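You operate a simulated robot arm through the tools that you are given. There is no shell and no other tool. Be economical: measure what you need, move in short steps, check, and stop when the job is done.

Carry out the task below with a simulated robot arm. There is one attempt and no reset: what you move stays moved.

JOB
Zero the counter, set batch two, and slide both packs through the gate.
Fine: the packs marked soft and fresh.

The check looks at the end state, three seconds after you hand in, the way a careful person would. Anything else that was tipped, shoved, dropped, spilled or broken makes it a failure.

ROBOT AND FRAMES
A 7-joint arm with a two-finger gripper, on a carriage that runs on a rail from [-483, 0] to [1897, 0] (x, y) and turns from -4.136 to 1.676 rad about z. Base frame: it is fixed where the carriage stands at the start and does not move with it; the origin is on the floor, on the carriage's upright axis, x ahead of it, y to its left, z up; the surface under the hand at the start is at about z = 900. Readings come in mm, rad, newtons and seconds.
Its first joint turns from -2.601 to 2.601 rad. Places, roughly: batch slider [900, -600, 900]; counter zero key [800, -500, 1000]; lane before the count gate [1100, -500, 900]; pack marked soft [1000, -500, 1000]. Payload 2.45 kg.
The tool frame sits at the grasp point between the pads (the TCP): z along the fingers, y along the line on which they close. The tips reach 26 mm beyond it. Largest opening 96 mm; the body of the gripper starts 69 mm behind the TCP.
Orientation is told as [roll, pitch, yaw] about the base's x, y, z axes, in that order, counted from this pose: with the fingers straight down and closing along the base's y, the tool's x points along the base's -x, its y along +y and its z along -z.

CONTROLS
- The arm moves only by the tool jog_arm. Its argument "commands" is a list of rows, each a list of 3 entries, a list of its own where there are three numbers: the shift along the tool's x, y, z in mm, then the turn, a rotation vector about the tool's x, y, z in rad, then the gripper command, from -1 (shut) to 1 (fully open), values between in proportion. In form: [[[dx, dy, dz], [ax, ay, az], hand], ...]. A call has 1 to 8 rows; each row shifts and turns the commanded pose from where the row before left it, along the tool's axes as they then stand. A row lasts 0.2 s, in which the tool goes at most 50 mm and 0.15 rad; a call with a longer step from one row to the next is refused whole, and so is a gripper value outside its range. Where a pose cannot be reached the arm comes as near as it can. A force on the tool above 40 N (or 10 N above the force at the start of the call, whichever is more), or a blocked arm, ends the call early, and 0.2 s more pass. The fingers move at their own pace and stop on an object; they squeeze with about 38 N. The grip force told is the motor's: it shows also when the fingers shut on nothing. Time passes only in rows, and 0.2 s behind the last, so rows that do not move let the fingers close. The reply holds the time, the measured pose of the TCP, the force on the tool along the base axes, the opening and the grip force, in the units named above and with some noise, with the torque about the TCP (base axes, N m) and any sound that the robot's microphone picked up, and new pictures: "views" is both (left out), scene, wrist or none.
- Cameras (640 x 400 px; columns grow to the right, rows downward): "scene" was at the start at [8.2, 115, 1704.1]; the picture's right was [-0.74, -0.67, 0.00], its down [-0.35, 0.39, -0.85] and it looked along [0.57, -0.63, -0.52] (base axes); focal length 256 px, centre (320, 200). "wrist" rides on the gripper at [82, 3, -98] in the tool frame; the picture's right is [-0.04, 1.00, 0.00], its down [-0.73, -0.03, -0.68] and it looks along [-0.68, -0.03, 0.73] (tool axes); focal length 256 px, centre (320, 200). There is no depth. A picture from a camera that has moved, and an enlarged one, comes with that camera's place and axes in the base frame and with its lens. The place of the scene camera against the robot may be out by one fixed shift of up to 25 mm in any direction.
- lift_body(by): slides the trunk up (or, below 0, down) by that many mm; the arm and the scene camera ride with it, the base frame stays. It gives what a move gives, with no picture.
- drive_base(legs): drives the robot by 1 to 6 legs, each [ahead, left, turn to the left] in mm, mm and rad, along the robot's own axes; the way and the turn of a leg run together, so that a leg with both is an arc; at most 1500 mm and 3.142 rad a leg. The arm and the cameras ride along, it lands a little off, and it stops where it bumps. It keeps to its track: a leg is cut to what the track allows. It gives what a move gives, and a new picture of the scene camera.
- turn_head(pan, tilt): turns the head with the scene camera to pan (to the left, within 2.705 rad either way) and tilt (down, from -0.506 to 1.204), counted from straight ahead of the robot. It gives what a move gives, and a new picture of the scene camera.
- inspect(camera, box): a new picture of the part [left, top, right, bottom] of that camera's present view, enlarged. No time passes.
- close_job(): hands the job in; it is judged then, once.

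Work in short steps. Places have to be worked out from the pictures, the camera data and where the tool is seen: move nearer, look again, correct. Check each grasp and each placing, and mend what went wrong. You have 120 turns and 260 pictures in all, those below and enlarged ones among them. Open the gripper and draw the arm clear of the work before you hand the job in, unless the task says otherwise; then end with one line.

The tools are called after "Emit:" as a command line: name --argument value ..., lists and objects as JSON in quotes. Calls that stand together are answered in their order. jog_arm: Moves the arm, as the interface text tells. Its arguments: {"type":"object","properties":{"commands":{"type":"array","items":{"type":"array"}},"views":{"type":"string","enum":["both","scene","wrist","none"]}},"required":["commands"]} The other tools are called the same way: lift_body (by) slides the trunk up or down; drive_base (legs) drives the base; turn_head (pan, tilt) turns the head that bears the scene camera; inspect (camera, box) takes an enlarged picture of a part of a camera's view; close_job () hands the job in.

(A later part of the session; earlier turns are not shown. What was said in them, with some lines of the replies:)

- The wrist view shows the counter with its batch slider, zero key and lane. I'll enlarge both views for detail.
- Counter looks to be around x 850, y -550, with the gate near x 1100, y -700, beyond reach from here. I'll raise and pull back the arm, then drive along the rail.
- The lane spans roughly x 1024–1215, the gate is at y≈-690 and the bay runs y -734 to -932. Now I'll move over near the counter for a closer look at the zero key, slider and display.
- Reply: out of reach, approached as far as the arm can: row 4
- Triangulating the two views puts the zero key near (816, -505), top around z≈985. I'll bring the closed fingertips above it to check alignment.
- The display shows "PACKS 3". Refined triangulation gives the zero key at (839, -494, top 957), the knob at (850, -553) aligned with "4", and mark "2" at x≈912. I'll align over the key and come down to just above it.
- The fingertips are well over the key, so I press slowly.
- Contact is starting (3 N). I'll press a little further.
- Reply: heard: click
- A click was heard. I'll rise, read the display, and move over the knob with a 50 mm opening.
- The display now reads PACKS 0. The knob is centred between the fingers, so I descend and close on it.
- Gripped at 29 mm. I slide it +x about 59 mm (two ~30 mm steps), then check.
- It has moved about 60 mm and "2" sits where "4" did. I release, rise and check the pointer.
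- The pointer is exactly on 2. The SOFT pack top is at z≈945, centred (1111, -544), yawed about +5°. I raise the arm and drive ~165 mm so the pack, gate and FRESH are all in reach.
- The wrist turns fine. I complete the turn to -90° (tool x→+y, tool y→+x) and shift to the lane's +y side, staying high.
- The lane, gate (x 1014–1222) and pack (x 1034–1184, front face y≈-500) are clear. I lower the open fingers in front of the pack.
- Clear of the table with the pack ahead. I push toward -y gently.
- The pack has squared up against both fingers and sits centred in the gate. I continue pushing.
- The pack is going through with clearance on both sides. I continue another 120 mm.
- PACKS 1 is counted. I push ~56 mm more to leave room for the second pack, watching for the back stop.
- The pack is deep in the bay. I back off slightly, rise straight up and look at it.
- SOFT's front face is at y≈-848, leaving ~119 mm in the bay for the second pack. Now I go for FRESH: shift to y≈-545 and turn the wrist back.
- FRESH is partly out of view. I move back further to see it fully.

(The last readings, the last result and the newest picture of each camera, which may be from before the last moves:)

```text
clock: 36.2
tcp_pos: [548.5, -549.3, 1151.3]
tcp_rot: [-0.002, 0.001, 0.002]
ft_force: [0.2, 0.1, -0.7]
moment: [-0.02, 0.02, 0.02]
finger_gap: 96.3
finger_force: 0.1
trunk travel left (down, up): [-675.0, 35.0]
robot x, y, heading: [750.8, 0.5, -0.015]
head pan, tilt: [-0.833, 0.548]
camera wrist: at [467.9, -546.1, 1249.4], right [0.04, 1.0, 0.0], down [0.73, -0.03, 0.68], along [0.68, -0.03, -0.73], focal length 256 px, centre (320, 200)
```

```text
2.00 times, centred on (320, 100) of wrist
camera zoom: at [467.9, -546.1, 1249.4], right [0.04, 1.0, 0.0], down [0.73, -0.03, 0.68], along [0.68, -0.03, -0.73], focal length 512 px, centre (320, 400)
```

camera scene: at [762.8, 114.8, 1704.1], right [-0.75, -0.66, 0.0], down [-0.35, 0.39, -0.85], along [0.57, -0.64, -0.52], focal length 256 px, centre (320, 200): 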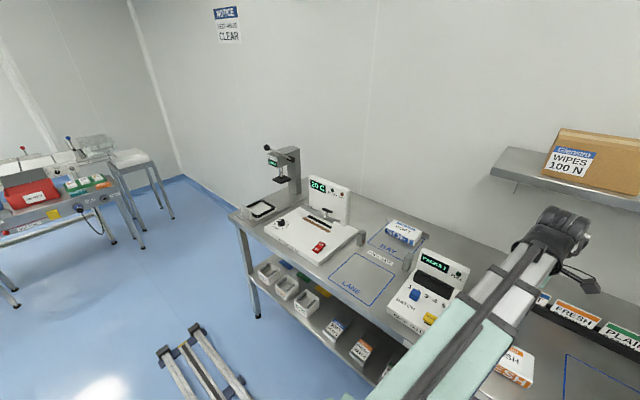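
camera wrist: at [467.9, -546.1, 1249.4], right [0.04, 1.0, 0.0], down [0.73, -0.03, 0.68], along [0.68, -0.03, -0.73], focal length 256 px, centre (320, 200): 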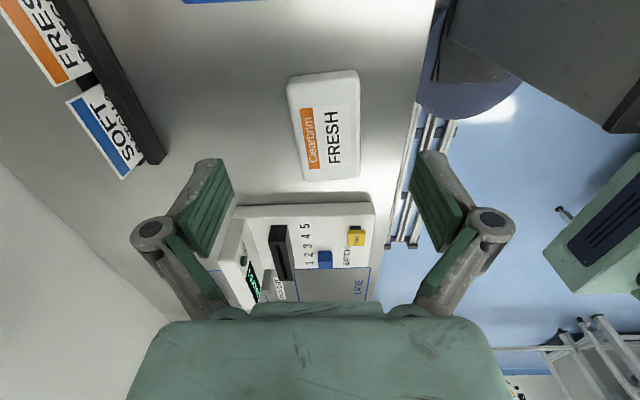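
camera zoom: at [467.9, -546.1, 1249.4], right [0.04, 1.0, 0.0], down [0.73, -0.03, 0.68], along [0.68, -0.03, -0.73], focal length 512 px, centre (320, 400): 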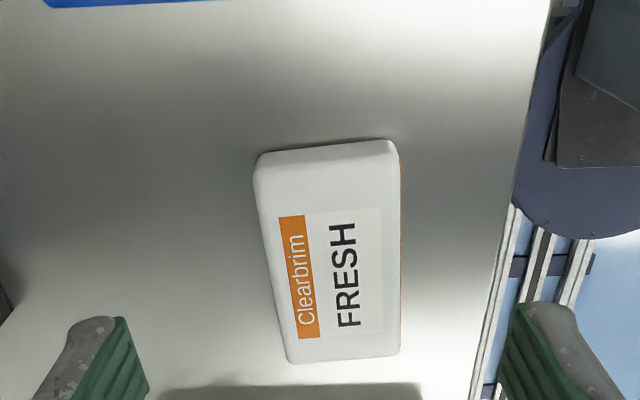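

FRESH is centred at ~(642, -542), yaw ≈ +0.055, width ~83 mm. I move above it with matched yaw and re-check the margins.

Emit:
jog_arm --commands '[[[-47, 3, 0], [0, 0, 0], 1], [[-47, 4, 0], [0, 0, 0], 1], [[0, 0, 45], [0, 0, -0.055], 1], [[0, 0, 45], [0, 0, 0], 1], [[0, 0, 15], [0, 0, 0], 1]]' --views "wrist"

Emit:
inspect --camera "wrist" --box '[200, 50, 440, 250]'

```text
clock: 37.4
tcp_pos: [644.9, -541.5, 1045.2]
tcp_rot: [0.0, -0.001, 0.057]
ft_force: [0.2, 0.4, 0.3]
moment: [0.01, 0.0, 0.03]
finger_gap: 96.1
finger_force: 0.0
trunk travel left (down, up): [-675.0, 35.0]
robot x, y, heading: [756.0, 0.2, -0.01]
head pan, tilt: [-0.833, 0.548]
camera wrist: at [563.2, -542.7, 1143.7], right [-0.02, 1.0, 0.0], down [0.73, 0.01, 0.68], along [0.68, 0.01, -0.73], focal length 256 px, centre (320, 200)
```

wrist: 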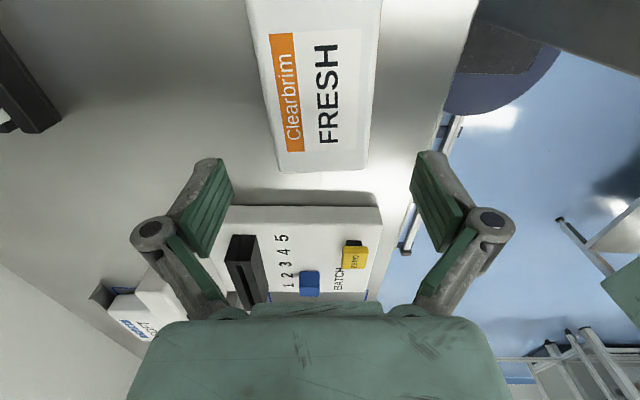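

```text
2.00 times, centred on (320, 150) of wrist
camera zoom: at [563.2, -542.7, 1143.7], right [-0.02, 1.0, 0.0], down [0.73, 0.01, 0.68], along [0.68, 0.01, -0.73], focal length 512 px, centre (320, 300)
```

zoom: 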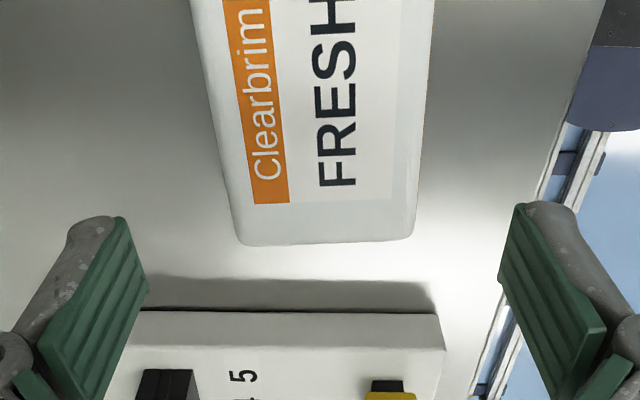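

The pack is centred between the fingers (~83 mm wide, ±6 mm margin). I descend carefully.

Emit:
jog_arm --commands '[[[0, 0, 40], [0, 0, -0.005], 1], [[0, 0, 25], [0, 0, 0], 1], [[0, 0, 15], [0, 0, 0], 1], [[0, 0, 15], [0, 0, 0], 1], [[0, 0, 13], [0, 0, 0], 1]]' --views "wrist"

```text
clock: 38.6
tcp_pos: [643.7, -543.3, 938.4]
tcp_rot: [-0.001, -0.002, 0.06]
ft_force: [0.1, 0.3, -0.2]
moment: [0.02, 0.02, 0.0]
finger_gap: 95.8
finger_force: 0.1
trunk travel left (down, up): [-675.0, 35.0]
robot x, y, heading: [754.3, 1.3, -0.015]
head pan, tilt: [-0.833, 0.548]
camera wrist: at [563.1, -544.7, 1037.0], right [-0.02, 1.0, 0.0], down [0.73, 0.01, 0.68], along [0.68, 0.01, -0.73], focal length 256 px, centre (320, 200)
```

wrist: 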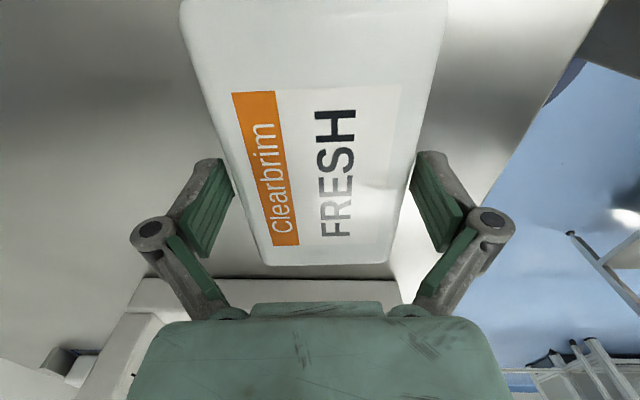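

Straddled without contact. I close and lift a little.

Emit:
jog_arm --commands '[[[0, 0, 0], [0, 0, 0], 0.5], [[0, 0, 0], [0, 0, 0], 0.3], [[0, 0, 0], [0, 0, 0], -1], [[0, 0, -15], [0, 0, 0], -1], [[0, 0, -15], [0, 0, 0], -1]]' --views "wrist"

```text
clock: 39.8
tcp_pos: [645.6, -542.1, 968.6]
tcp_rot: [0.002, 0.0, 0.06]
ft_force: [0.0, 0.4, -3.3]
moment: [0.0, -0.01, 0.04]
finger_gap: 89.3
finger_force: 37.7
trunk travel left (down, up): [-675.0, 35.0]
robot x, y, heading: [753.1, -0.0, -0.015]
head pan, tilt: [-0.833, 0.548]
camera wrist: at [563.5, -543.3, 1066.8], right [-0.02, 1.0, 0.0], down [0.73, 0.01, 0.68], along [0.68, 0.01, -0.73], focal length 256 px, centre (320, 200)
```

wrist: 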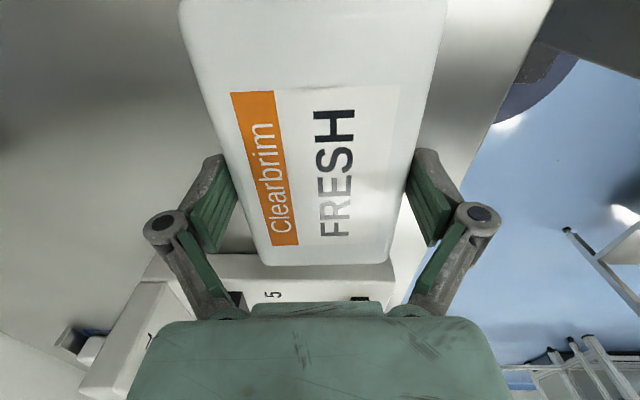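

Held firmly (~0.34 kg). I lift and carry it to the lane, above the counter.

Emit:
jog_arm --commands '[[[0, 0, -45], [0, 0, 0], -1], [[0, 0, -45], [0, 0, 0], -1], [[0, 0, -45], [0, 0, 0], -1], [[0, 0, 0], [0, 0, 0.06], -1], [[-40, 0, 0], [0, 0, 0], -1], [[-45, 0, 0], [0, 0, 0], -1], [[-45, 0, 0], [0, 0, 0], -1], [[-45, 0, 0], [0, 0, 0], -1]]' --views "none"

Emit:
jog_arm --commands '[[[-45, 0, 0], [0, 0, 0], -1], [[-45, 0, 0], [0, 0, 0], -1], [[-45, 0, 0], [0, 0, 0], -1], [[-45, 0, 0], [0, 0, 0], -1], [[-45, 0, 0], [0, 0, 0], -1], [[-45, 0, 0], [0, 0, 0], -1], [[-28, 0, 0], [0, 0, 0], -1]]' --views "both"

```text
clock: 41.6
tcp_pos: [820.5, -544.1, 1102.7]
tcp_rot: [0.0, -0.001, 0.001]
ft_force: [0.2, -0.5, -2.6]
moment: [0.01, 0.01, -0.01]
finger_gap: 89.4
finger_force: 38.0
trunk travel left (down, up): [-675.0, 35.0]
robot x, y, heading: [750.8, -0.5, -0.009]
head pan, tilt: [-0.833, 0.548]
```

```text
clock: 43.2
tcp_pos: [1118.2, -543.3, 1103.2]
tcp_rot: [0.0, 0.0, -0.001]
ft_force: [0.7, 0.2, -2.1]
moment: [-0.02, -0.01, -0.02]
finger_gap: 89.6
finger_force: 38.2
trunk travel left (down, up): [-675.0, 35.0]
robot x, y, heading: [753.2, 1.3, -0.019]
head pan, tilt: [-0.833, 0.548]
camera scene: at [763.6, 114.6, 1704.1], right [-0.75, -0.66, 0.0], down [-0.35, 0.39, -0.85], along [0.57, -0.64, -0.52], focal length 256 px, centre (320, 200)
camera wrist: at [1037.8, -540.5, 1201.1], right [0.04, 1.0, 0.0], down [0.73, -0.03, 0.68], along [0.68, -0.03, -0.73], focal length 256 px, centre (320, 200)
```

scene: 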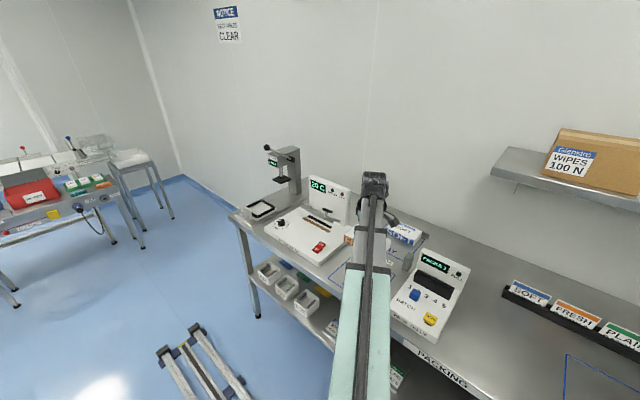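
wrist: 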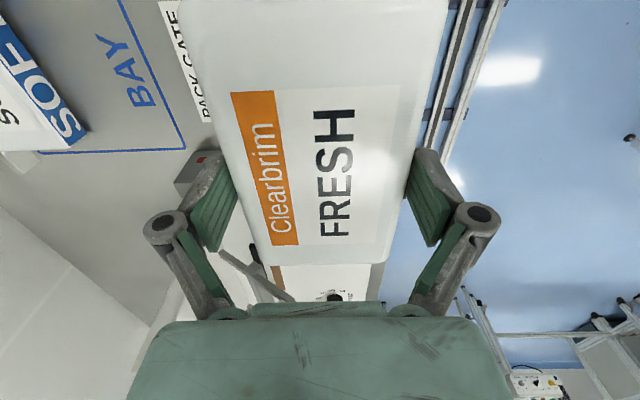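

Over the lane. I lower to the grasp height (938) and release.

Emit:
jog_arm --commands '[[[0, 0, 45], [0, 0, 0], -1], [[0, 0, 45], [0, 0, 0], -1], [[0, 0, 40], [0, 0, 0], -1], [[0, 0, 20], [0, 0, 0], -1], [[0, 0, 8], [0, 0, 0], -1], [[0, 0, 5], [0, 0, 0], -1], [[0, 0, 0], [0, 0, 0], -1]]' --views "wrist"

```text
clock: 44.8
tcp_pos: [1118.3, -542.7, 939.6]
tcp_rot: [-0.001, -0.001, -0.001]
ft_force: [0.1, -0.9, -3.2]
moment: [0.02, -0.01, 0.02]
finger_gap: 89.4
finger_force: 38.2
trunk travel left (down, up): [-675.0, 35.0]
robot x, y, heading: [756.3, 2.1, -0.013]
head pan, tilt: [-0.833, 0.548]
camera wrist: at [1036.8, -539.6, 1038.0], right [0.04, 1.0, 0.0], down [0.73, -0.03, 0.68], along [0.68, -0.03, -0.73], focal length 256 px, centre (320, 200)
```

wrist: 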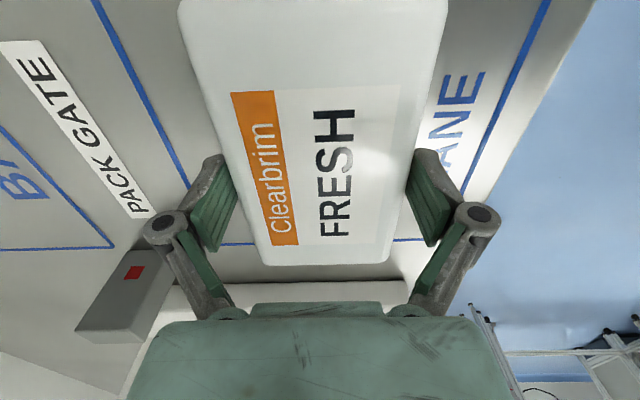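

Still bearing its weight, so I lower 2 mm more, open, and rise straight up.

Emit:
jog_arm --commands '[[[0, 0, 2], [0, 0, 0], -1], [[0, 0, 0], [0, 0, 0], 1], [[0, 0, 0], [0, 0, 0], 1], [[0, 0, -20], [0, 0, 0], 1], [[0, 0, -45], [0, 0, 0], 1], [[0, 0, -45], [0, 0, 0], 1], [[0, 0, -45], [0, 0, 0], 1], [[0, 0, -40], [0, 0, 0.1], 1]]' --views "wrist"

Emit:
jog_arm --commands '[[[0, 0, 0], [0, 0, 0.15], 1], [[0, 0, 0], [0, 0, 0.15], 1], [[0, 0, 0], [0, 0, 0.15], 1], [[0, 0, 0], [0, 0, 0.15], 1], [[0, 0, 0], [0, 0, 0.15], 1], [[0, 0, 0], [0, 0, 0.15], 1], [[0, 0, 0], [0, 0, 0.15], 1], [[0, 0, 0], [0, 0, 0.15], 1]]' --views "none"

Emit:
jog_arm --commands '[[[0, 0, 0], [0, 0, 0.15], 1], [[0, 0, 0], [0, 0, 0.119], 1], [[45, -3, 0], [0, 0, 0], 1], [[45, -2, 0], [0, 0, 0], 1], [[0, 0, 0], [0, 0, 0], 1]]' --views "wrist"

```text
clock: 46.6
tcp_pos: [1117.2, -543.0, 1131.5]
tcp_rot: [0.0, -0.001, -0.101]
ft_force: [-0.7, -0.2, 0.4]
moment: [0.0, 0.0, -0.01]
finger_gap: 96.1
finger_force: 0.0
trunk travel left (down, up): [-675.0, 35.0]
robot x, y, heading: [751.5, -3.7, -0.009]
head pan, tilt: [-0.833, 0.548]
camera wrist: at [1037.0, -531.4, 1230.1], right [0.14, 0.99, 0.0], down [0.73, -0.1, 0.68], along [0.67, -0.1, -0.73], focal length 256 px, centre (320, 200)
```

wrist: 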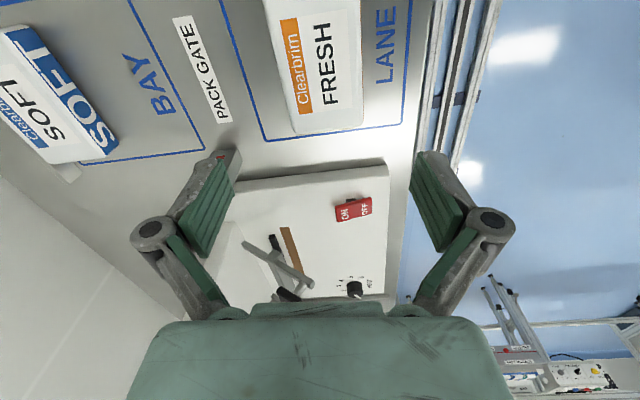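

```text
clock: 48.4
tcp_pos: [1117.5, -542.6, 1133.1]
tcp_rot: [0.0, 0.0, -1.302]
ft_force: [0.3, -0.3, 0.6]
moment: [0.0, -0.01, 0.01]
finger_gap: 96.1
finger_force: 0.0
trunk travel left (down, up): [-675.0, 35.0]
robot x, y, heading: [752.8, -1.4, -0.009]
head pan, tilt: [-0.833, 0.548]
```

```text
clock: 49.6
tcp_pos: [1111.1, -452.4, 1132.5]
tcp_rot: [-0.001, 0.0, -1.57]
ft_force: [-0.4, -0.7, 0.0]
moment: [0.01, -0.01, 0.04]
finger_gap: 96.0
finger_force: 0.1
trunk travel left (down, up): [-675.0, 35.0]
robot x, y, heading: [753.7, 1.8, -0.015]
head pan, tilt: [-0.833, 0.548]
camera wrist: at [1114.5, -370.8, 1231.1], right [1.0, -0.04, 0.0], down [-0.03, -0.73, 0.68], along [-0.03, -0.68, -0.73], focal length 256 px, centre (320, 200)
```

wrist: 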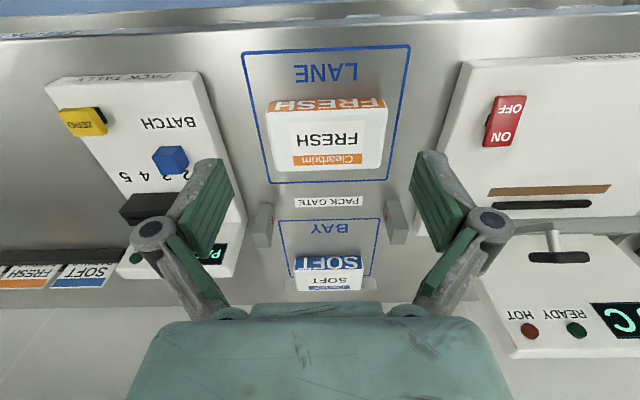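

FRESH sits square in the lane. I lower in front of it and push.

Emit:
jog_arm --commands '[[[0, 5, 45], [0, 0, 0], 1], [[0, 0, 45], [0, 0, 0], 1], [[0, 0, 45], [0, 0, 0], 1], [[0, 0, 35], [0, 0, 0], 1], [[0, 0, 15], [0, 0, 0], 1], [[0, 0, 10], [0, 0, 0], 1], [[-15, 0, 0], [0, 0, 0], 1], [[-15, 0, 0], [0, 0, 0], 1]]' --views "wrist"

Emit:
jog_arm --commands '[[[-10, 0, 0], [0, 0, 0], 1], [[-10, 0, 0], [0, 0, 0], 1], [[-15, 0, 0], [0, 0, 0], 1], [[-15, 0, 0], [0, 0, 0], 1], [[-15, 0, 0], [0, 0, 0], 1], [[-15, 0, 0], [0, 0, 0], 1], [[-15, 0, 0], [0, 0, 0], 1], [[-15, 0, 0], [0, 0, 0], 1]]' --views "wrist"

```text
clock: 51.4
tcp_pos: [1118.4, -483.3, 937.0]
tcp_rot: [0.001, -0.001, -1.569]
ft_force: [0.2, -1.0, -0.9]
moment: [0.0, 0.01, 0.0]
finger_gap: 96.0
finger_force: 0.0
trunk travel left (down, up): [-675.0, 35.0]
robot x, y, heading: [754.0, 1.3, -0.012]
head pan, tilt: [-0.833, 0.548]
camera wrist: at [1121.8, -401.8, 1035.1], right [1.0, -0.04, 0.0], down [-0.03, -0.73, 0.68], along [-0.03, -0.68, -0.73], focal length 256 px, centre (320, 200)
```

wrist: 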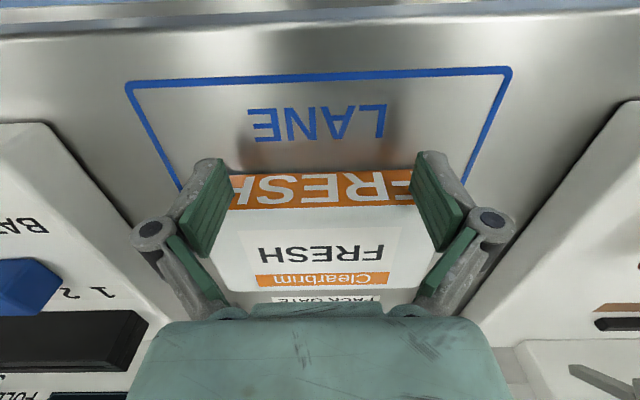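

```text
clock: 53.2
tcp_pos: [1115.6, -592.6, 938.0]
tcp_rot: [-0.002, 0.0, -1.568]
ft_force: [-0.8, 0.8, 0.7]
moment: [-0.01, 0.04, 0.02]
finger_gap: 96.3
finger_force: 0.0
trunk travel left (down, up): [-675.0, 35.0]
robot x, y, heading: [753.5, 5.0, -0.015]
head pan, tilt: [-0.833, 0.548]
camera wrist: at [1120.0, -511.2, 1035.6], right [1.0, -0.04, 0.0], down [-0.03, -0.73, 0.68], along [-0.03, -0.68, -0.73], focal length 256 px, centre (320, 200)
```

wrist: 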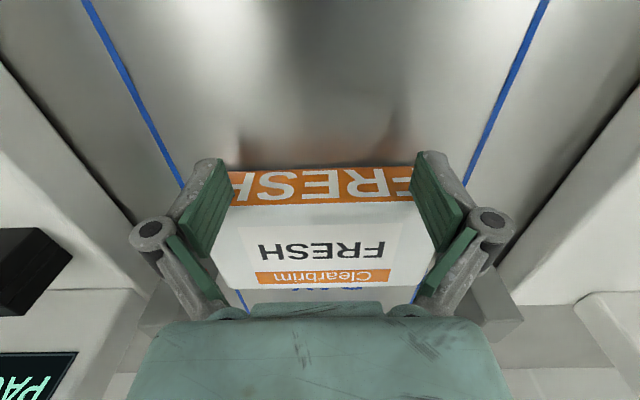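

It is square and centred entering the gate. I continue.

Emit:
jog_arm --commands '[[[-15, 0, 0], [0, 0, 0], 1], [[-15, 0, 0], [0, 0, 0], 1], [[-15, 0, 0], [0, 0, 0], 1], [[-15, 0, 0], [0, 0, 0], 1], [[-15, 0, 0], [0, 0, 0], 1], [[-15, 0, 0], [0, 0, 0], 1], [[-15, 0, 0], [0, 0, 0], 1], [[-15, 0, 0], [0, 0, 0], 1]]' --views "none"

Emit:
jog_arm --commands '[[[-12, 0, 0], [0, 0, 0], 1], [[-10, 0, 0], [0, 0, 0], 1], [[0, 0, 0], [0, 0, 0], 1]]' --views "both"

Emit:
inspect --camera "scene" --box '[340, 180, 500, 340]'

```text
clock: 55.0
tcp_pos: [1119.7, -713.8, 938.2]
tcp_rot: [0.0, -0.001, -1.57]
ft_force: [0.2, -0.3, -0.1]
moment: [0.04, 0.01, -0.01]
finger_gap: 96.0
finger_force: 0.0
trunk travel left (down, up): [-675.0, 35.0]
robot x, y, heading: [757.2, 2.5, -0.013]
head pan, tilt: [-0.833, 0.548]
```

```text
clock: 55.8
tcp_pos: [1119.0, -735.5, 940.0]
tcp_rot: [-0.002, 0.002, -1.567]
ft_force: [0.8, 0.7, -0.2]
moment: [-0.03, -0.02, 0.0]
finger_gap: 96.0
finger_force: 0.1
trunk travel left (down, up): [-675.0, 35.0]
robot x, y, heading: [755.5, -4.2, -0.014]
head pan, tilt: [-0.833, 0.548]
camera scene: at [763.1, 114.8, 1704.2], right [-0.75, -0.66, 0.0], down [-0.35, 0.39, -0.85], along [0.57, -0.64, -0.52], focal length 256 px, centre (320, 200)
camera wrist: at [1121.3, -654.1, 1037.8], right [1.0, -0.04, 0.0], down [-0.03, -0.73, 0.68], along [-0.03, -0.68, -0.73], focal length 256 px, centre (320, 200)
```

scene: 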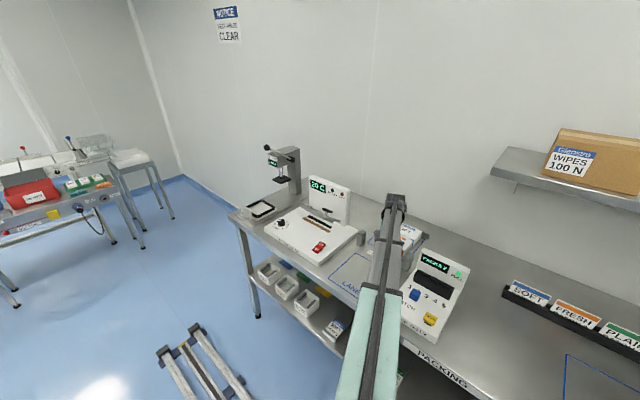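
wrist: 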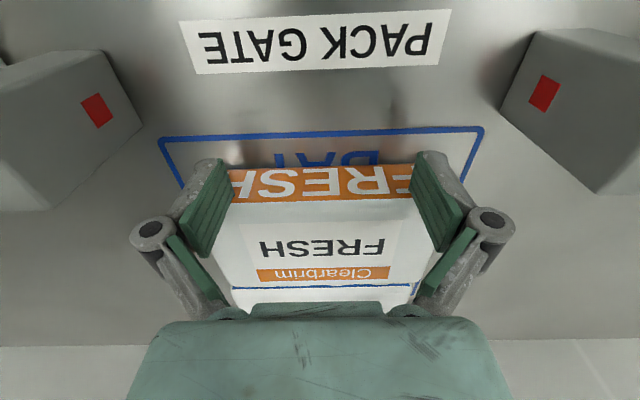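

```text
2.50 times, centred on (420, 260) of scene
camera zoom: at [763.1, 114.8, 1704.2], right [-0.75, -0.66, 0.0], down [-0.35, 0.39, -0.85], along [0.57, -0.64, -0.52], focal length 640 px, centre (70, 50)
```

zoom: 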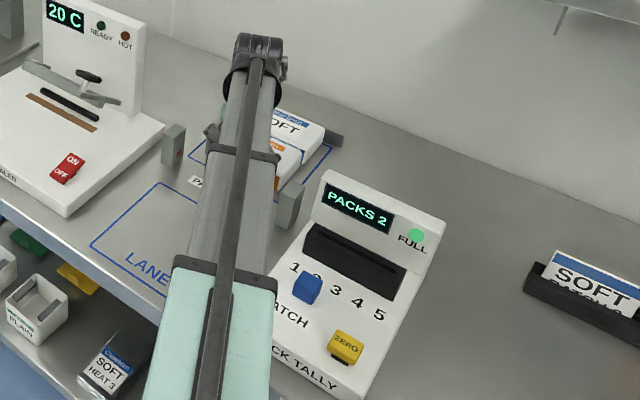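

PACKS 2 and FULL is lit; both packs are inside the bay. I rise straight up, clear of the gate.

Emit:
jog_arm --commands '[[[4, 0, 0], [0, 0, 0], 1], [[0, 0, -40], [0, 0, 0], 1], [[0, 0, -48], [0, 0, 0], 1], [[0, 0, -48], [0, 0, 0], 1], [[0, 0, -48], [0, 0, 0], 1], [[45, 0, -20], [0, 0, 0], 1], [[45, 0, 0], [0, 0, 0], 1], [[45, 0, 0], [0, 0, 0], 1]]' --views "both"

Emit:
inspect --camera "scene" --box '[340, 180, 500, 340]'

```text
clock: 57.6
tcp_pos: [1117.5, -596.8, 1142.4]
tcp_rot: [0.0, 0.0, -1.567]
ft_force: [0.5, 0.1, -1.2]
moment: [0.03, -0.02, 0.0]
finger_gap: 95.9
finger_force: 0.0
trunk travel left (down, up): [-675.0, 35.0]
robot x, y, heading: [755.1, -2.6, -0.011]
head pan, tilt: [-0.833, 0.548]
camera scene: at [763.0, 114.9, 1704.1], right [-0.75, -0.66, 0.0], down [-0.35, 0.39, -0.85], along [0.57, -0.64, -0.52], focal length 256 px, centre (320, 200)
camera wrist: at [1120.8, -513.2, 1240.4], right [1.0, -0.04, 0.0], down [-0.03, -0.73, 0.68], along [-0.03, -0.68, -0.73], focal length 256 px, centre (320, 200)
```

scene: 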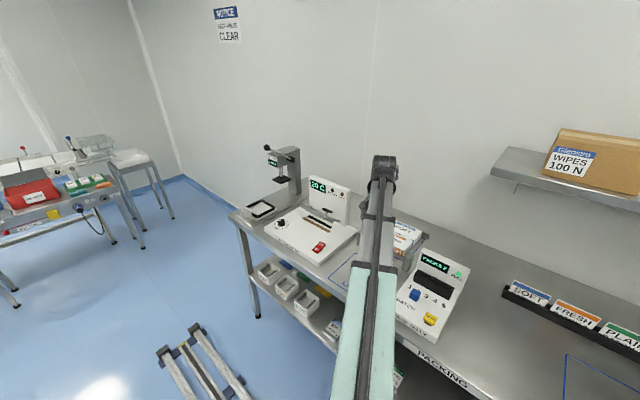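
wrist: 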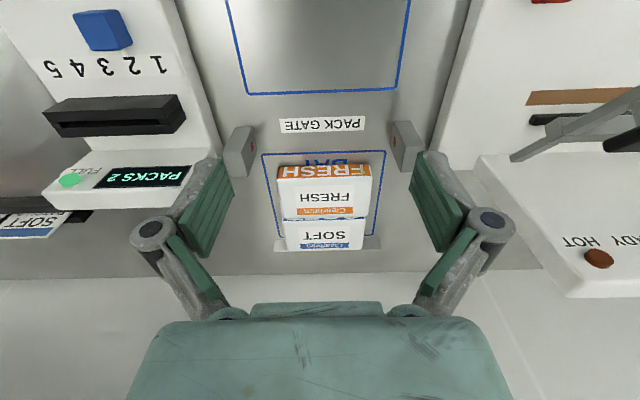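

```text
2.50 times, centred on (420, 260) of scene
camera zoom: at [763.0, 114.9, 1704.1], right [-0.75, -0.66, 0.0], down [-0.35, 0.39, -0.85], along [0.57, -0.64, -0.52], focal length 640 px, centre (70, 50)
```

zoom: 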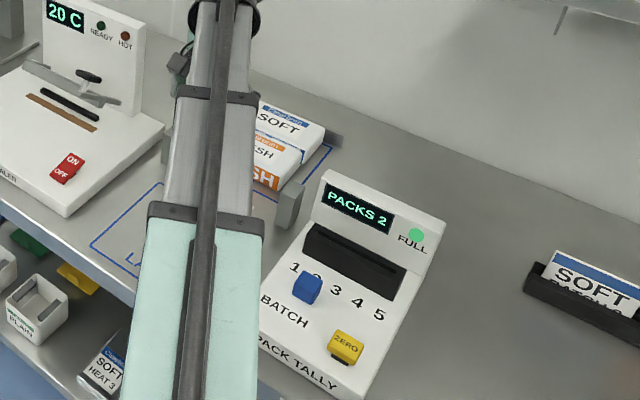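

The count is 2, the slider is on 2, both packs lie flat in the bay and the arm is clear with the gripper open. I hand in.

Emit:
close_job

```text
The job is handed in.
```

The job is done and handed in: I zeroed the counter, set the batch slider to 2, and slid the SOFT and FRESH packs through the gate into the bay, with the display reading PACKS 2 and the FULL lamp lit.
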